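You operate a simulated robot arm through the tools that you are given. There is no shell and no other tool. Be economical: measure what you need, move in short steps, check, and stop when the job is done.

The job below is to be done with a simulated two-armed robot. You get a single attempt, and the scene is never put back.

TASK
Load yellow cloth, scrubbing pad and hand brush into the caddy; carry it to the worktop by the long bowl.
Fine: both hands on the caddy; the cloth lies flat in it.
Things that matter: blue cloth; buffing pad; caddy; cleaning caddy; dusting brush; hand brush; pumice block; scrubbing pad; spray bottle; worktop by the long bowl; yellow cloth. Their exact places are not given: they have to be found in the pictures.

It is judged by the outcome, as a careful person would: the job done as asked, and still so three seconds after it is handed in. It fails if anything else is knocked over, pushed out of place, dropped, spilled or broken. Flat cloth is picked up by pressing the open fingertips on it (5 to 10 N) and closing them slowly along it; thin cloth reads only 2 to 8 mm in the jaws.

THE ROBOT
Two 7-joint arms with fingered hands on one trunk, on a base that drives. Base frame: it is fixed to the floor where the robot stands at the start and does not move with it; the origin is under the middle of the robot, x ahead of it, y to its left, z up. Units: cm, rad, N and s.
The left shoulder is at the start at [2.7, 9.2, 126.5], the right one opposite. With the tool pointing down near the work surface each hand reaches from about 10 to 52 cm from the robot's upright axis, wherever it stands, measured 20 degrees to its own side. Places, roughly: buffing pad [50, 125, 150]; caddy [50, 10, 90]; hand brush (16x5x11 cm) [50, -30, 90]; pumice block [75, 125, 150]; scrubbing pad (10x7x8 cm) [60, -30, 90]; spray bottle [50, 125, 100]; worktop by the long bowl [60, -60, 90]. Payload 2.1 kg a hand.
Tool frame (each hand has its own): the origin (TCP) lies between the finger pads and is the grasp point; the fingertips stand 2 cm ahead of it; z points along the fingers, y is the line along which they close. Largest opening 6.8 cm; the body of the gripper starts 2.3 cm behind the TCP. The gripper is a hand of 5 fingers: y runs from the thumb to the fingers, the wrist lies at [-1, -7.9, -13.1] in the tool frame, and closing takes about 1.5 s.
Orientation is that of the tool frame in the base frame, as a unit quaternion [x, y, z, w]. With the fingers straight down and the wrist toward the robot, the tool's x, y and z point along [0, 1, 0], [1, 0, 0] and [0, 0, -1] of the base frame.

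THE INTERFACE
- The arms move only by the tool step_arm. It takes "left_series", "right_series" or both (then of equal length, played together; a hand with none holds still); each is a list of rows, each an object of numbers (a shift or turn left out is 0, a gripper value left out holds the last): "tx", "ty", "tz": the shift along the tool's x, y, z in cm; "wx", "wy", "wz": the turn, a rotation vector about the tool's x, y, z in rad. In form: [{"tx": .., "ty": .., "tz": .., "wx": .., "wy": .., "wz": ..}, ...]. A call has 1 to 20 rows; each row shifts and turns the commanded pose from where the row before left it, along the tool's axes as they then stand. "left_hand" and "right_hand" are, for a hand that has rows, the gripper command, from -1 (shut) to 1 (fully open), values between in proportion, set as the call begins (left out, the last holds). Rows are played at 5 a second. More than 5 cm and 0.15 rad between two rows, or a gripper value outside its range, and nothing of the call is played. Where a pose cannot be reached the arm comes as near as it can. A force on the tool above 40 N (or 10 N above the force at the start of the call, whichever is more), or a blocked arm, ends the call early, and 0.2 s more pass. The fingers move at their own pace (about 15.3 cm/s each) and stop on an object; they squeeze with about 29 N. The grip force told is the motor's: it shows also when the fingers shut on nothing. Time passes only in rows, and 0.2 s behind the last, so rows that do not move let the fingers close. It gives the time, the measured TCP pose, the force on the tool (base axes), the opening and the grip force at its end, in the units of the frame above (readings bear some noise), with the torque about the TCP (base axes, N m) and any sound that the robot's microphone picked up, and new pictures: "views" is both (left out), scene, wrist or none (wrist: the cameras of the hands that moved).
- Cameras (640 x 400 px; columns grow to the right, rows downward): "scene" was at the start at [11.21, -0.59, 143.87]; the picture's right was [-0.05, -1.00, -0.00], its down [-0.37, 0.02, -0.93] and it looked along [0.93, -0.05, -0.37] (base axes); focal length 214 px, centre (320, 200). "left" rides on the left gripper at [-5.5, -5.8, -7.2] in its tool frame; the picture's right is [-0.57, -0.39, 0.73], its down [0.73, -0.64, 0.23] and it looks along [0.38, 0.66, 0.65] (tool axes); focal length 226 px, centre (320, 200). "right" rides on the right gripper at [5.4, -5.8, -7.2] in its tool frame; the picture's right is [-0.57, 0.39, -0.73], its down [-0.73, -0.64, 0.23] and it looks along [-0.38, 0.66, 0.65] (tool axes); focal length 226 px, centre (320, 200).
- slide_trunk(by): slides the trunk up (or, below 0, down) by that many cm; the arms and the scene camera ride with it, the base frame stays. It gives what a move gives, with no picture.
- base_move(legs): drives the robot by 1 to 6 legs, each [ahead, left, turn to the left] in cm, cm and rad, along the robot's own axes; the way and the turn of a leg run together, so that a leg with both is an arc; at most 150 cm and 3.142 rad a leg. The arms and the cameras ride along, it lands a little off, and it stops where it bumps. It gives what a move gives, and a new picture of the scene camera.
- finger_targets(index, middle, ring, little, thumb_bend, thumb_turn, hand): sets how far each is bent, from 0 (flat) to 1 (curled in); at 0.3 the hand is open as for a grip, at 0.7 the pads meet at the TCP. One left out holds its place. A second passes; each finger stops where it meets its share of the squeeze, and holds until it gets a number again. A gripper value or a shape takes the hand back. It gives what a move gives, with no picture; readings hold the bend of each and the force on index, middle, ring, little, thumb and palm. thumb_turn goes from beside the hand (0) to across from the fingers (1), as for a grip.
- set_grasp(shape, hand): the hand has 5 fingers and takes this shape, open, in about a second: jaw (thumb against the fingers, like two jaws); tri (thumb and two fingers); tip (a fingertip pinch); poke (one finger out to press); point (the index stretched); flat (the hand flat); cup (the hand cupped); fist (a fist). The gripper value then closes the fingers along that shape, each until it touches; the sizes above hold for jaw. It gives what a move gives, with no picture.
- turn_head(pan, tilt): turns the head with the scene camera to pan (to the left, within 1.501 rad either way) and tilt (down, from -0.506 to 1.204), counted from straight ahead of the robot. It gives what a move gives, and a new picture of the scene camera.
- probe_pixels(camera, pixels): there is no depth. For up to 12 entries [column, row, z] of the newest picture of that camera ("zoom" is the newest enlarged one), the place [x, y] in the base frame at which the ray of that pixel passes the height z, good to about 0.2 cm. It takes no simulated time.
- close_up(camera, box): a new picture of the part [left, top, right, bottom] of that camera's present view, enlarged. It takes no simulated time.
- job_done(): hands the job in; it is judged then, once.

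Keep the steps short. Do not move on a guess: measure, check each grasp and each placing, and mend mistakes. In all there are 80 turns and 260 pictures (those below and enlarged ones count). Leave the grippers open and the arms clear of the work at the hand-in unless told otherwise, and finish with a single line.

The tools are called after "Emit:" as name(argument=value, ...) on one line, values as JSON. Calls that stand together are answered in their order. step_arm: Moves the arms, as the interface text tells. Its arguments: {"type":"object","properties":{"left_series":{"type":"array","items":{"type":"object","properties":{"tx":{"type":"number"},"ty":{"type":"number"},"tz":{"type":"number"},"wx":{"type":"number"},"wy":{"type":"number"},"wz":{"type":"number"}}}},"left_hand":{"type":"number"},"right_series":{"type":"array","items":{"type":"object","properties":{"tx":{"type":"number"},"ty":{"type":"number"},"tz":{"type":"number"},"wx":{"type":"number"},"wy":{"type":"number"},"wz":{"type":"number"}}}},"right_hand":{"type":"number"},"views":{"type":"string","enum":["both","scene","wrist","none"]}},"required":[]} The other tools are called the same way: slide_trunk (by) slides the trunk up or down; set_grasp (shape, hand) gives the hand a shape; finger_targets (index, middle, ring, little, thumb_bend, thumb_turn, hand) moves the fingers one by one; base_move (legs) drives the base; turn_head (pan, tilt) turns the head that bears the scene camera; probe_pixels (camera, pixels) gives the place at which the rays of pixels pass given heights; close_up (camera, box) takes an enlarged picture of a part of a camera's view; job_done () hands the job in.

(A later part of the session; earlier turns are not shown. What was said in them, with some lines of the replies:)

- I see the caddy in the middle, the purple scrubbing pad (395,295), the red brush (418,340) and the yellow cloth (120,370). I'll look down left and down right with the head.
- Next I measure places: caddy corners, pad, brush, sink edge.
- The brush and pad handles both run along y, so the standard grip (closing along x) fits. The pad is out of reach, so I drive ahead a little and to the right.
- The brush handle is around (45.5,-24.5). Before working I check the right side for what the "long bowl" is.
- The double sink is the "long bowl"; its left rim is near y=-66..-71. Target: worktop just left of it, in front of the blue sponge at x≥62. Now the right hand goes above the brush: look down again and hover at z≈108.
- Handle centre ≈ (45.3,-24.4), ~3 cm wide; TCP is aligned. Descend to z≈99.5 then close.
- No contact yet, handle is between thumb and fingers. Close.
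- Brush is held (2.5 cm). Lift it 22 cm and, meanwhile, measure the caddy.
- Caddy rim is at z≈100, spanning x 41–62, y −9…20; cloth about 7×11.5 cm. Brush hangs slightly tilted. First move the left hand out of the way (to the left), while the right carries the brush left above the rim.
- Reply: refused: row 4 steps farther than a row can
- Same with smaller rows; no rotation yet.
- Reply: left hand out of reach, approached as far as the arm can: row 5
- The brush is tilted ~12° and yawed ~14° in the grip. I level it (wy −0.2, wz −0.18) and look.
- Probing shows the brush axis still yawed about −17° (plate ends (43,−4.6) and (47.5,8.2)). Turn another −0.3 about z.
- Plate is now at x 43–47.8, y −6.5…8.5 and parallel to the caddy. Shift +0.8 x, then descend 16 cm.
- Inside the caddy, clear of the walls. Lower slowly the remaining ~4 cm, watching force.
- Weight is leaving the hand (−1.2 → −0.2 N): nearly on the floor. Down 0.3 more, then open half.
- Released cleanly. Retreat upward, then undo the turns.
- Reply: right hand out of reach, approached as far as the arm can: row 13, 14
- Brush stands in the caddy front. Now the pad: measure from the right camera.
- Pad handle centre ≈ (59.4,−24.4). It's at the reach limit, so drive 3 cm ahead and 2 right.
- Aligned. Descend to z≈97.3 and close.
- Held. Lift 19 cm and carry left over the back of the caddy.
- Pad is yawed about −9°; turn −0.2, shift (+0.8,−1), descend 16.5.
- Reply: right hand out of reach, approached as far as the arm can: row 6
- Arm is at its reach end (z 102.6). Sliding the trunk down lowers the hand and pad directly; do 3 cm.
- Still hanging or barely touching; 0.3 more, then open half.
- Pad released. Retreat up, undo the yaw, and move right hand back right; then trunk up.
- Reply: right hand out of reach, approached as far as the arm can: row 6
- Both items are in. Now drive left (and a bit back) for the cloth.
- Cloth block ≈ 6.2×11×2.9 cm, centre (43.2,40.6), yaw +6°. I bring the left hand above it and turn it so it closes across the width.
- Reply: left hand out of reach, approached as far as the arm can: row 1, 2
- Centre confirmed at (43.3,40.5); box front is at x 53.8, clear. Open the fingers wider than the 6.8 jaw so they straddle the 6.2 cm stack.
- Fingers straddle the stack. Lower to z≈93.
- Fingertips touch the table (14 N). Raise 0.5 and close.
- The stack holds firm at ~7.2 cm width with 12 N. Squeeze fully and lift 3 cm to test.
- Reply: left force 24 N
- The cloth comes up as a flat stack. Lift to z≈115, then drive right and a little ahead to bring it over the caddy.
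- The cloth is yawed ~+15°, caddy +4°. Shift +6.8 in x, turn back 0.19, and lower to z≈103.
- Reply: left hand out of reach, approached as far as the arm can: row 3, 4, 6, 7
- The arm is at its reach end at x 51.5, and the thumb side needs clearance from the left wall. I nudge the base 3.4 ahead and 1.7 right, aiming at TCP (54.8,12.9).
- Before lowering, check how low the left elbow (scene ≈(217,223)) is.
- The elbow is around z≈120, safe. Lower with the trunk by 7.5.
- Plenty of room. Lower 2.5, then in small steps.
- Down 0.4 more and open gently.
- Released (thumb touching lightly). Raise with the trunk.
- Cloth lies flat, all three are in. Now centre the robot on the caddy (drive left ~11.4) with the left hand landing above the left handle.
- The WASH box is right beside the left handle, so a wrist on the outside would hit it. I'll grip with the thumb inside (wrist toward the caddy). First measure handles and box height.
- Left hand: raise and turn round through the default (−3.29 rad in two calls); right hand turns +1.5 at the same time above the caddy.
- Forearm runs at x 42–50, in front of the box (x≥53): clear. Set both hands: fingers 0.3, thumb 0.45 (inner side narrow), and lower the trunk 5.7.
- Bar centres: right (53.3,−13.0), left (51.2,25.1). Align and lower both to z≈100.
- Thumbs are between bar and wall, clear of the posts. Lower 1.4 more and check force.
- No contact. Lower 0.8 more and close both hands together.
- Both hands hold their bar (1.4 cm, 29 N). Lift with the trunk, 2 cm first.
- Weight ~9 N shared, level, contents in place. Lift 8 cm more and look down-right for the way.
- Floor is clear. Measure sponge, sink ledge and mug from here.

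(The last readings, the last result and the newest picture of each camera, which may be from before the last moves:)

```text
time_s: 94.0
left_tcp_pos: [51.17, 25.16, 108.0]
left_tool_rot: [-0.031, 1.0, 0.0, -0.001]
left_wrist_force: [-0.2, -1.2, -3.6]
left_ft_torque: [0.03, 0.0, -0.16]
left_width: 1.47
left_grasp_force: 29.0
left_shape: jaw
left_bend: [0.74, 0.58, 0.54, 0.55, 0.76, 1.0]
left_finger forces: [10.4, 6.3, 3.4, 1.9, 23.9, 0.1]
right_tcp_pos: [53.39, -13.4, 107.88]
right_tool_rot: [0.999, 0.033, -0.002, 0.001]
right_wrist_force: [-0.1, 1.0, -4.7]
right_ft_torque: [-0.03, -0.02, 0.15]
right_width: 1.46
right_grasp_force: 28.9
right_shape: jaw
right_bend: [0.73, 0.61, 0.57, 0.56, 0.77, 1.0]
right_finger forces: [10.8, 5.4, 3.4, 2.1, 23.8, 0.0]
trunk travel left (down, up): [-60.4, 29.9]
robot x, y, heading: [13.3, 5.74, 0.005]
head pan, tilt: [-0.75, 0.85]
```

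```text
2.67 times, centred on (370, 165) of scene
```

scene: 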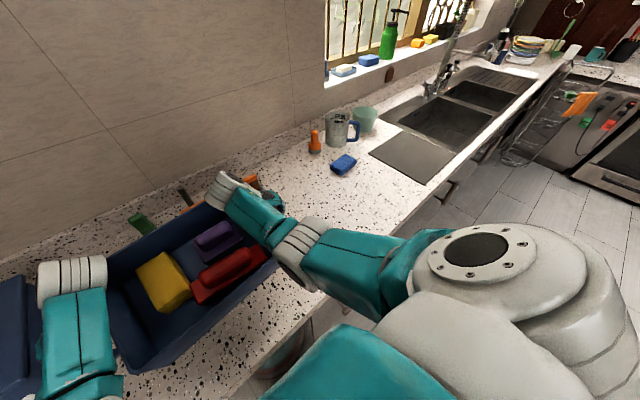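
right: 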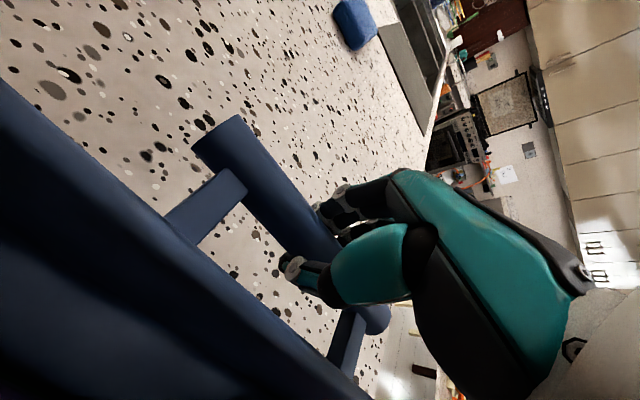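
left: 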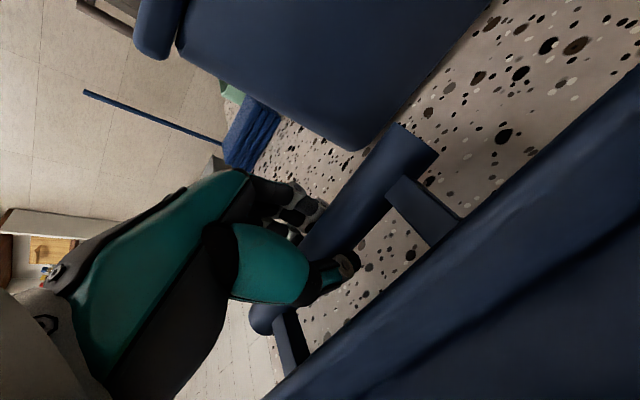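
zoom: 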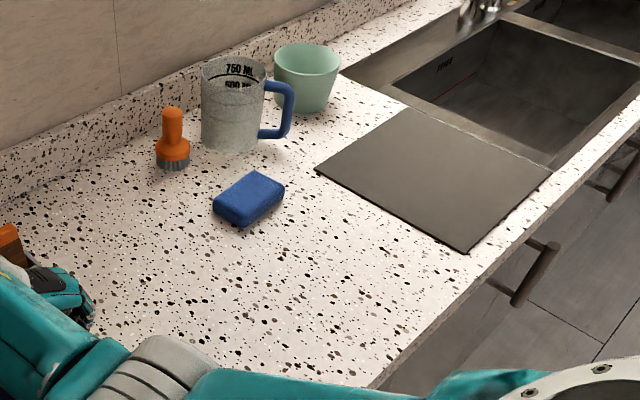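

Sponge front is x≈62.3; the board by the sink starts at y≈−71. Plan: drive back 4 and right 58 → caddy centre ≈ (48,−52), clear of sponge and board. Go in legs.

Emit:
base_move(legs=[[-4, 0, 0], [0, -30, 0], [0, -28, 0]])

Emit:
turn_head(pan=-0.2, tilt=0.95)

```text
time_s: 98.1
left_tcp_pos: [47.41, -32.8, 107.99]
left_tool_rot: [-0.032, 0.999, 0.0, -0.001]
left_wrist_force: [-0.2, -1.1, -4.2]
left_ft_torque: [0.02, -0.01, -0.11]
left_width: 1.49
left_grasp_force: 29.2
left_shape: jaw
left_bend: [0.74, 0.58, 0.54, 0.55, 0.76, 1.0]
left_finger forces: [10.3, 6.1, 3.4, 1.9, 23.7, 0.0]
right_tcp_pos: [49.66, -71.25, 107.91]
right_tool_rot: [0.999, 0.034, -0.001, 0.0]
right_wrist_force: [-0.6, 0.8, -4.2]
right_ft_torque: [-0.03, -0.01, 0.08]
right_width: 1.46
right_grasp_force: 28.9
right_shape: jaw
right_bend: [0.73, 0.61, 0.57, 0.56, 0.77, 1.0]
right_finger forces: [10.8, 5.4, 3.3, 2.1, 23.4, 0.0]
trunk travel left (down, up): [-60.4, 29.9]
robot x, y, heading: [9.43, -52.01, 0.005]
head pan, tilt: [-0.75, 0.85]
```

scene: 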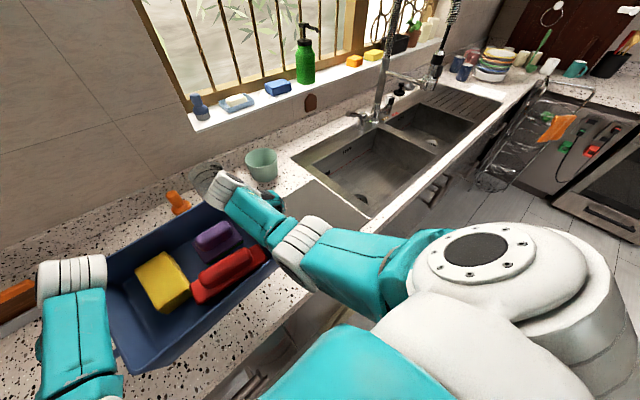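

```text
time_s: 99.0
left_tcp_pos: [47.29, -32.68, 108.01]
left_tool_rot: [-0.031, 1.0, 0.0, -0.002]
left_wrist_force: [0.1, -0.7, -4.4]
left_ft_torque: [-0.02, -0.03, -0.17]
left_width: 1.5
left_grasp_force: 29.0
left_shape: jaw
left_bend: [0.74, 0.58, 0.54, 0.55, 0.77, 1.0]
left_finger forces: [10.4, 6.1, 3.5, 1.9, 23.7, 0.0]
right_tcp_pos: [49.61, -71.31, 107.99]
right_tool_rot: [0.999, 0.034, 0.0, 0.0]
right_wrist_force: [0.3, 0.9, -4.2]
right_ft_torque: [-0.05, 0.0, 0.11]
right_width: 1.47
right_grasp_force: 28.8
right_shape: jaw
right_bend: [0.73, 0.61, 0.57, 0.56, 0.78, 1.0]
right_finger forces: [10.8, 5.4, 3.3, 2.3, 23.5, 0.0]
trunk travel left (down, up): [-60.4, 29.9]
robot x, y, heading: [9.29, -52.0, 0.003]
head pan, tilt: [-0.201, 0.949]
```

scene: 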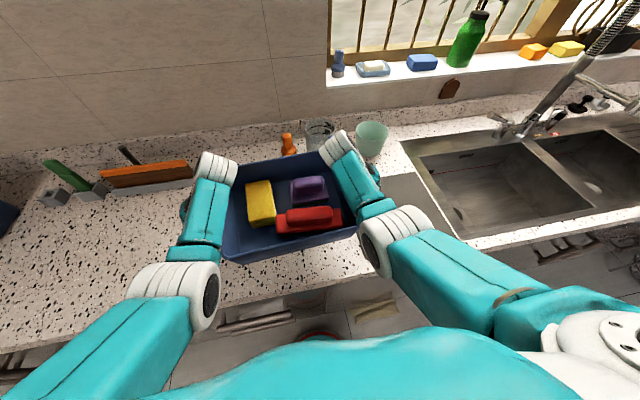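

Carried level; caddy centre ≈ (48.5,−52). Lower 8.5 cm with the trunk, then gently the rest.

Emit:
slide_trunk(by=-8.5)

Emit:
close_up(camera="scene", box=[180, 100, 440, 300])

Emit:
close_up(camera="right", box=[0, 0, 640, 400])

```text
time_s: 100.2
left_tcp_pos: [47.44, -32.68, 99.48]
left_tool_rot: [-0.032, 0.999, 0.0, -0.001]
left_wrist_force: [0.6, -0.9, -3.9]
left_ft_torque: [0.01, -0.01, -0.11]
left_width: 1.5
left_grasp_force: 29.6
left_shape: jaw
left_bend: [0.74, 0.58, 0.54, 0.55, 0.77, 1.0]
left_finger forces: [10.5, 6.0, 3.6, 2.3, 23.1, 0.0]
right_tcp_pos: [49.64, -71.15, 99.46]
right_tool_rot: [0.999, 0.033, -0.001, 0.0]
right_wrist_force: [-0.1, 1.1, -4.1]
right_ft_torque: [-0.04, -0.03, 0.13]
right_width: 1.46
right_grasp_force: 29.1
right_shape: jaw
right_bend: [0.74, 0.62, 0.57, 0.56, 0.78, 1.0]
right_finger forces: [10.6, 5.3, 3.5, 2.3, 22.9, 0.0]
trunk travel left (down, up): [-51.9, 38.4]
robot x, y, heading: [9.09, -52.22, 0.004]
head pan, tilt: [-0.201, 0.949]
```

```text
2.00 times, centred on (310, 200) of scene
```

zoom: 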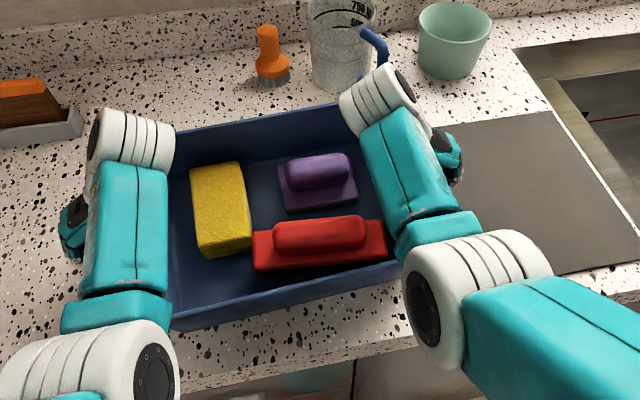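

```text
1.00 times, centred on (320, 200) of right
```

zoom: 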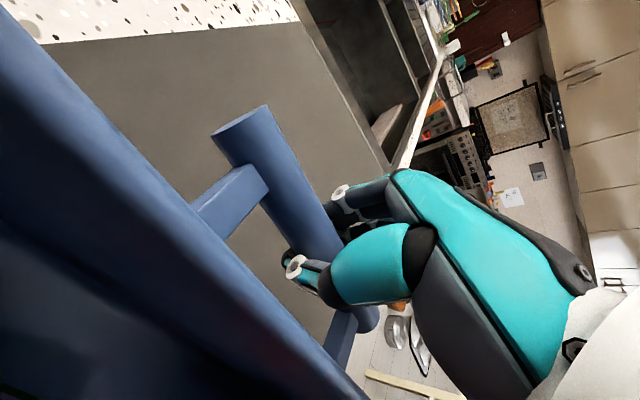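

Clear of the board and sponge. Lower 1.2, then small steps.

Emit:
slide_trunk(by=-1.2)

Emit:
slide_trunk(by=-0.3)

```text
time_s: 100.8
left_tcp_pos: [47.27, -32.65, 98.25]
left_tool_rot: [-0.032, 0.999, 0.0, -0.002]
left_wrist_force: [-0.7, -2.1, -3.0]
left_ft_torque: [0.0, 0.1, -0.13]
left_width: 1.53
left_grasp_force: 28.3
left_shape: jaw
left_bend: [0.74, 0.59, 0.55, 0.52, 0.77, 1.0]
left_finger forces: [10.6, 5.3, 3.0, 2.5, 23.2, 0.0]
right_tcp_pos: [49.53, -71.16, 98.21]
right_tool_rot: [0.999, 0.034, -0.001, 0.0]
right_wrist_force: [0.1, 1.2, -4.6]
right_ft_torque: [0.0, 0.03, 0.13]
right_width: 1.48
right_grasp_force: 29.9
right_shape: jaw
right_bend: [0.74, 0.63, 0.58, 0.54, 0.78, 1.0]
right_finger forces: [11.1, 4.7, 2.6, 2.5, 22.9, 0.0]
trunk travel left (down, up): [-50.7, 39.6]
robot x, y, heading: [9.15, -52.08, 0.01]
head pan, tilt: [-0.201, 0.949]
```

```text
time_s: 101.4
left_tcp_pos: [47.41, -32.8, 97.85]
left_tool_rot: [-0.031, 1.0, 0.0, -0.001]
left_wrist_force: [-0.5, -2.5, -2.9]
left_ft_torque: [-0.07, 0.05, -0.14]
left_width: 1.5
left_grasp_force: 28.9
left_shape: jaw
left_bend: [0.74, 0.6, 0.55, 0.51, 0.78, 1.0]
left_finger forces: [10.3, 4.9, 2.8, 2.3, 23.2, 0.0]
right_tcp_pos: [49.56, -71.25, 97.86]
right_tool_rot: [0.999, 0.034, 0.0, -0.001]
right_wrist_force: [-0.3, 2.1, -4.8]
right_ft_torque: [0.01, 0.04, 0.11]
right_width: 1.47
right_grasp_force: 29.0
right_shape: jaw
right_bend: [0.74, 0.63, 0.59, 0.54, 0.78, 1.0]
right_finger forces: [10.8, 4.5, 2.7, 2.3, 22.8, 0.0]
trunk travel left (down, up): [-50.4, 39.9]
robot x, y, heading: [9.04, -52.31, 0.005]
head pan, tilt: [-0.201, 0.949]
5 turns are left
```

Few turns remain. The caddy is resting (same height and forces as before lift). Lower 0.2, open both hands part-way, raise, and look.

Emit:
slide_trunk(by=-0.2)

Emit:
step_arm(left_series=[{}, {}, {}, {}, {}, {}], right_series=[{}, {}, {}, {}, {}, {}], left_hand=0.45, right_hand=0.45, views="both")

```text
time_s: 101.9
left_tcp_pos: [47.24, -32.65, 97.75]
left_tool_rot: [-0.032, 0.999, 0.0, 0.0]
left_wrist_force: [-0.1, -1.8, -2.3]
left_ft_torque: [-0.02, 0.1, -0.15]
left_width: 1.52
left_grasp_force: 28.8
left_shape: jaw
left_bend: [0.74, 0.6, 0.56, 0.51, 0.78, 1.0]
left_finger forces: [10.3, 4.8, 2.7, 2.3, 22.8, 0.0]
right_tcp_pos: [49.58, -71.1, 97.7]
right_tool_rot: [0.999, 0.033, -0.001, 0.0]
right_wrist_force: [0.7, 2.2, -4.6]
right_ft_torque: [0.05, 0.02, 0.1]
right_width: 1.52
right_grasp_force: 28.8
right_shape: jaw
right_bend: [0.74, 0.64, 0.59, 0.54, 0.79, 1.0]
right_finger forces: [10.9, 4.4, 2.5, 2.3, 22.5, 0.0]
trunk travel left (down, up): [-50.2, 40.1]
robot x, y, heading: [9.18, -52.25, 0.006]
head pan, tilt: [-0.201, 0.949]
```

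```text
time_s: 103.3
left_tcp_pos: [47.31, -32.73, 97.8]
left_tool_rot: [-0.032, 0.999, 0.0, -0.001]
left_wrist_force: [0.6, -0.6, -0.4]
left_ft_torque: [0.0, 0.0, 0.0]
left_width: 4.89
left_grasp_force: 0.1
left_shape: jaw
left_bend: [0.27, 0.37, 0.34, 0.34, 0.58, 0.99]
left_finger forces: [0.1, 0.0, 0.0, 0.0, 0.1, 0.0]
right_tcp_pos: [49.53, -71.07, 97.77]
right_tool_rot: [0.999, 0.035, 0.0, 0.0]
right_wrist_force: [-0.3, -0.5, -0.1]
right_ft_torque: [0.0, -0.01, 0.04]
right_width: 4.9
right_grasp_force: 0.1
right_shape: jaw
right_bend: [0.27, 0.37, 0.34, 0.34, 0.58, 0.99]
right_finger forces: [0.0, 0.0, 0.0, 0.1, 0.1, 0.0]
trunk travel left (down, up): [-50.2, 40.1]
robot x, y, heading: [8.84, -51.83, 0.005]
head pan, tilt: [-0.201, 0.949]
4 turns are left
```

scene: 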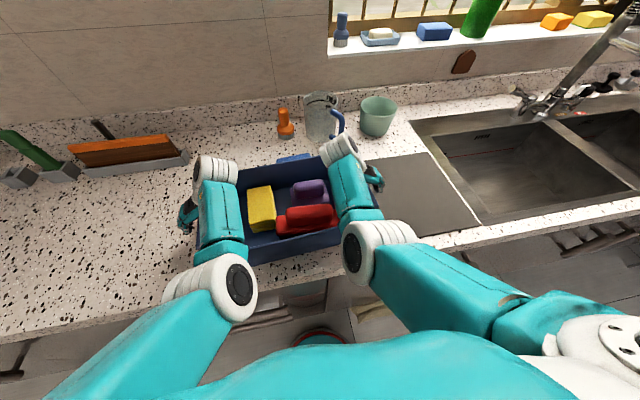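
right: 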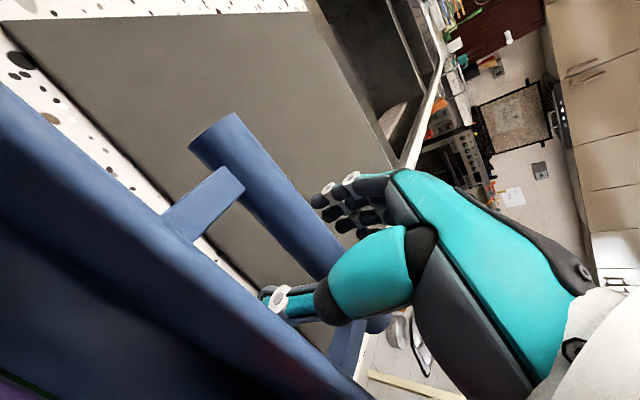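
left: 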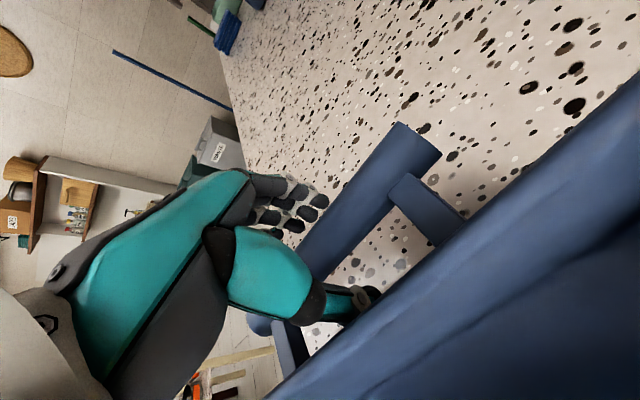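

Both hands are free of force; sponge untouched behind the caddy. Raise straight up and open fully.

Emit:
slide_trunk(by=16)

Emit:
step_arm(left_series=[{"tz": -3}, {"tz": -3}, {}], right_series=[{"tz": -3}, {"tz": -3}, {}], left_hand=1, right_hand=1, views="scene")

Emit:
close_up(camera="scene", box=[160, 100, 460, 320])

```text
time_s: 105.1
left_tcp_pos: [47.45, -32.71, 113.78]
left_tool_rot: [-0.032, 0.999, 0.0, -0.001]
left_wrist_force: [0.6, 0.4, 0.0]
left_ft_torque: [-0.03, -0.01, 0.01]
left_width: 4.9
left_grasp_force: 0.1
left_shape: jaw
left_bend: [0.27, 0.37, 0.34, 0.34, 0.58, 0.99]
left_finger forces: [0.0, 0.0, 0.1, 0.0, 0.1, 0.1]
right_tcp_pos: [49.63, -71.14, 113.69]
right_tool_rot: [0.999, 0.034, 0.0, 0.0]
right_wrist_force: [-0.2, -0.5, 0.1]
right_ft_torque: [-0.01, -0.03, -0.01]
right_width: 4.89
right_grasp_force: 0.1
right_shape: jaw
right_bend: [0.27, 0.37, 0.34, 0.34, 0.58, 0.99]
right_finger forces: [0.1, 0.1, 0.0, 0.0, 0.0, 0.0]
trunk travel left (down, up): [-66.2, 24.1]
robot x, y, heading: [9.28, -52.24, 0.009]
head pan, tilt: [-0.201, 0.949]
```

```text
time_s: 105.9
left_tcp_pos: [47.37, -32.68, 119.95]
left_tool_rot: [-0.033, 0.999, 0.0, -0.001]
left_wrist_force: [-1.0, 0.2, -0.4]
left_ft_torque: [0.04, -0.04, -0.02]
left_width: 6.78
left_grasp_force: 0.0
left_shape: jaw
left_bend: [0.3, 0.3, 0.3, 0.3, 0.3, 0.98]
left_finger forces: [0.1, 0.0, 0.0, 0.0, 0.1, 0.0]
right_tcp_pos: [49.73, -71.14, 119.77]
right_tool_rot: [0.999, 0.035, 0.0, 0.0]
right_wrist_force: [-0.7, -0.8, -0.7]
right_ft_torque: [0.0, 0.01, 0.0]
right_width: 6.8
right_grasp_force: 0.1
right_shape: jaw
right_bend: [0.3, 0.3, 0.3, 0.3, 0.3, 0.98]
right_finger forces: [0.0, 0.1, 0.0, 0.0, 0.0, 0.0]
trunk travel left (down, up): [-66.2, 24.1]
robot x, y, heading: [9.23, -52.23, 0.012]
head pan, tilt: [-0.201, 0.949]
```

scene: 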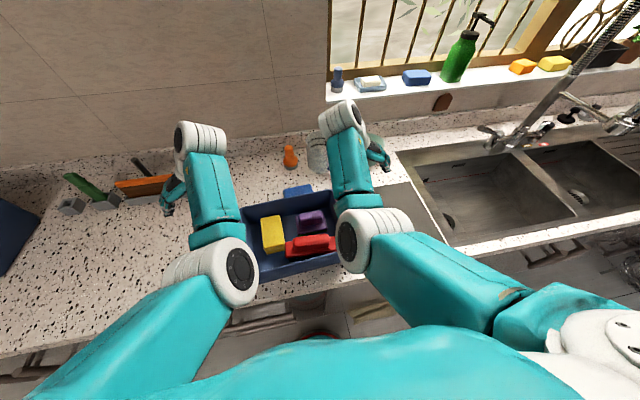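

```text
1.82 times, centred on (310, 210) of scene
3 turns are left
```

zoom: 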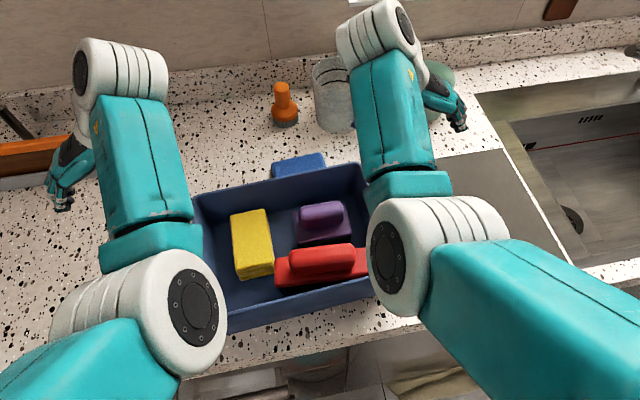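

The caddy stands by the sink with all three items, and the cloth is flat. Drive back 25 cm to clear the arms.

Emit:
base_move(legs=[[-25, 0, 0]])

```text
time_s: 107.7
left_tcp_pos: [22.02, -32.77, 119.93]
left_tool_rot: [-0.033, 0.999, 0.0, 0.0]
left_wrist_force: [-0.1, -0.1, 0.1]
left_ft_torque: [0.02, 0.02, 0.01]
left_width: 6.78
left_grasp_force: 0.1
left_shape: jaw
left_bend: [0.3, 0.3, 0.3, 0.3, 0.3, 0.98]
left_finger forces: [0.0, 0.1, 0.1, 0.1, 0.1, 0.1]
right_tcp_pos: [24.29, -71.3, 119.79]
right_tool_rot: [0.999, 0.034, 0.001, 0.0]
right_wrist_force: [0.5, -0.1, 0.0]
right_ft_torque: [-0.02, -0.01, -0.01]
right_width: 6.75
right_grasp_force: 0.0
right_shape: jaw
right_bend: [0.3, 0.3, 0.3, 0.3, 0.3, 0.98]
right_finger forces: [0.0, 0.1, 0.1, 0.1, 0.0, 0.0]
trunk travel left (down, up): [-66.2, 24.1]
robot x, y, heading: [-16.09, -52.53, 0.008]
head pan, tilt: [-0.201, 0.949]
2 turns are left
```

scene: 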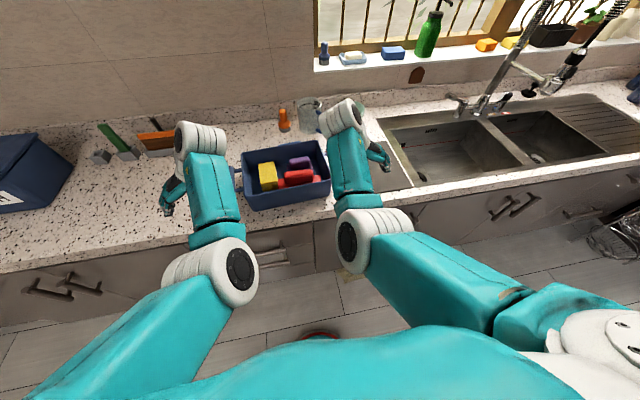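

Everything stands as asked; handing in.

Emit:
job_done()

```text
The job is handed in.
```

The caddy, holding the yellow cloth (lying flat), scrubbing pad and hand brush, was carried with both hands to the worktop just left of the sink, taken as the "long bowl", and centred at about (48, −52), short of the rough spot (60, −60), where a blue sponge lies.
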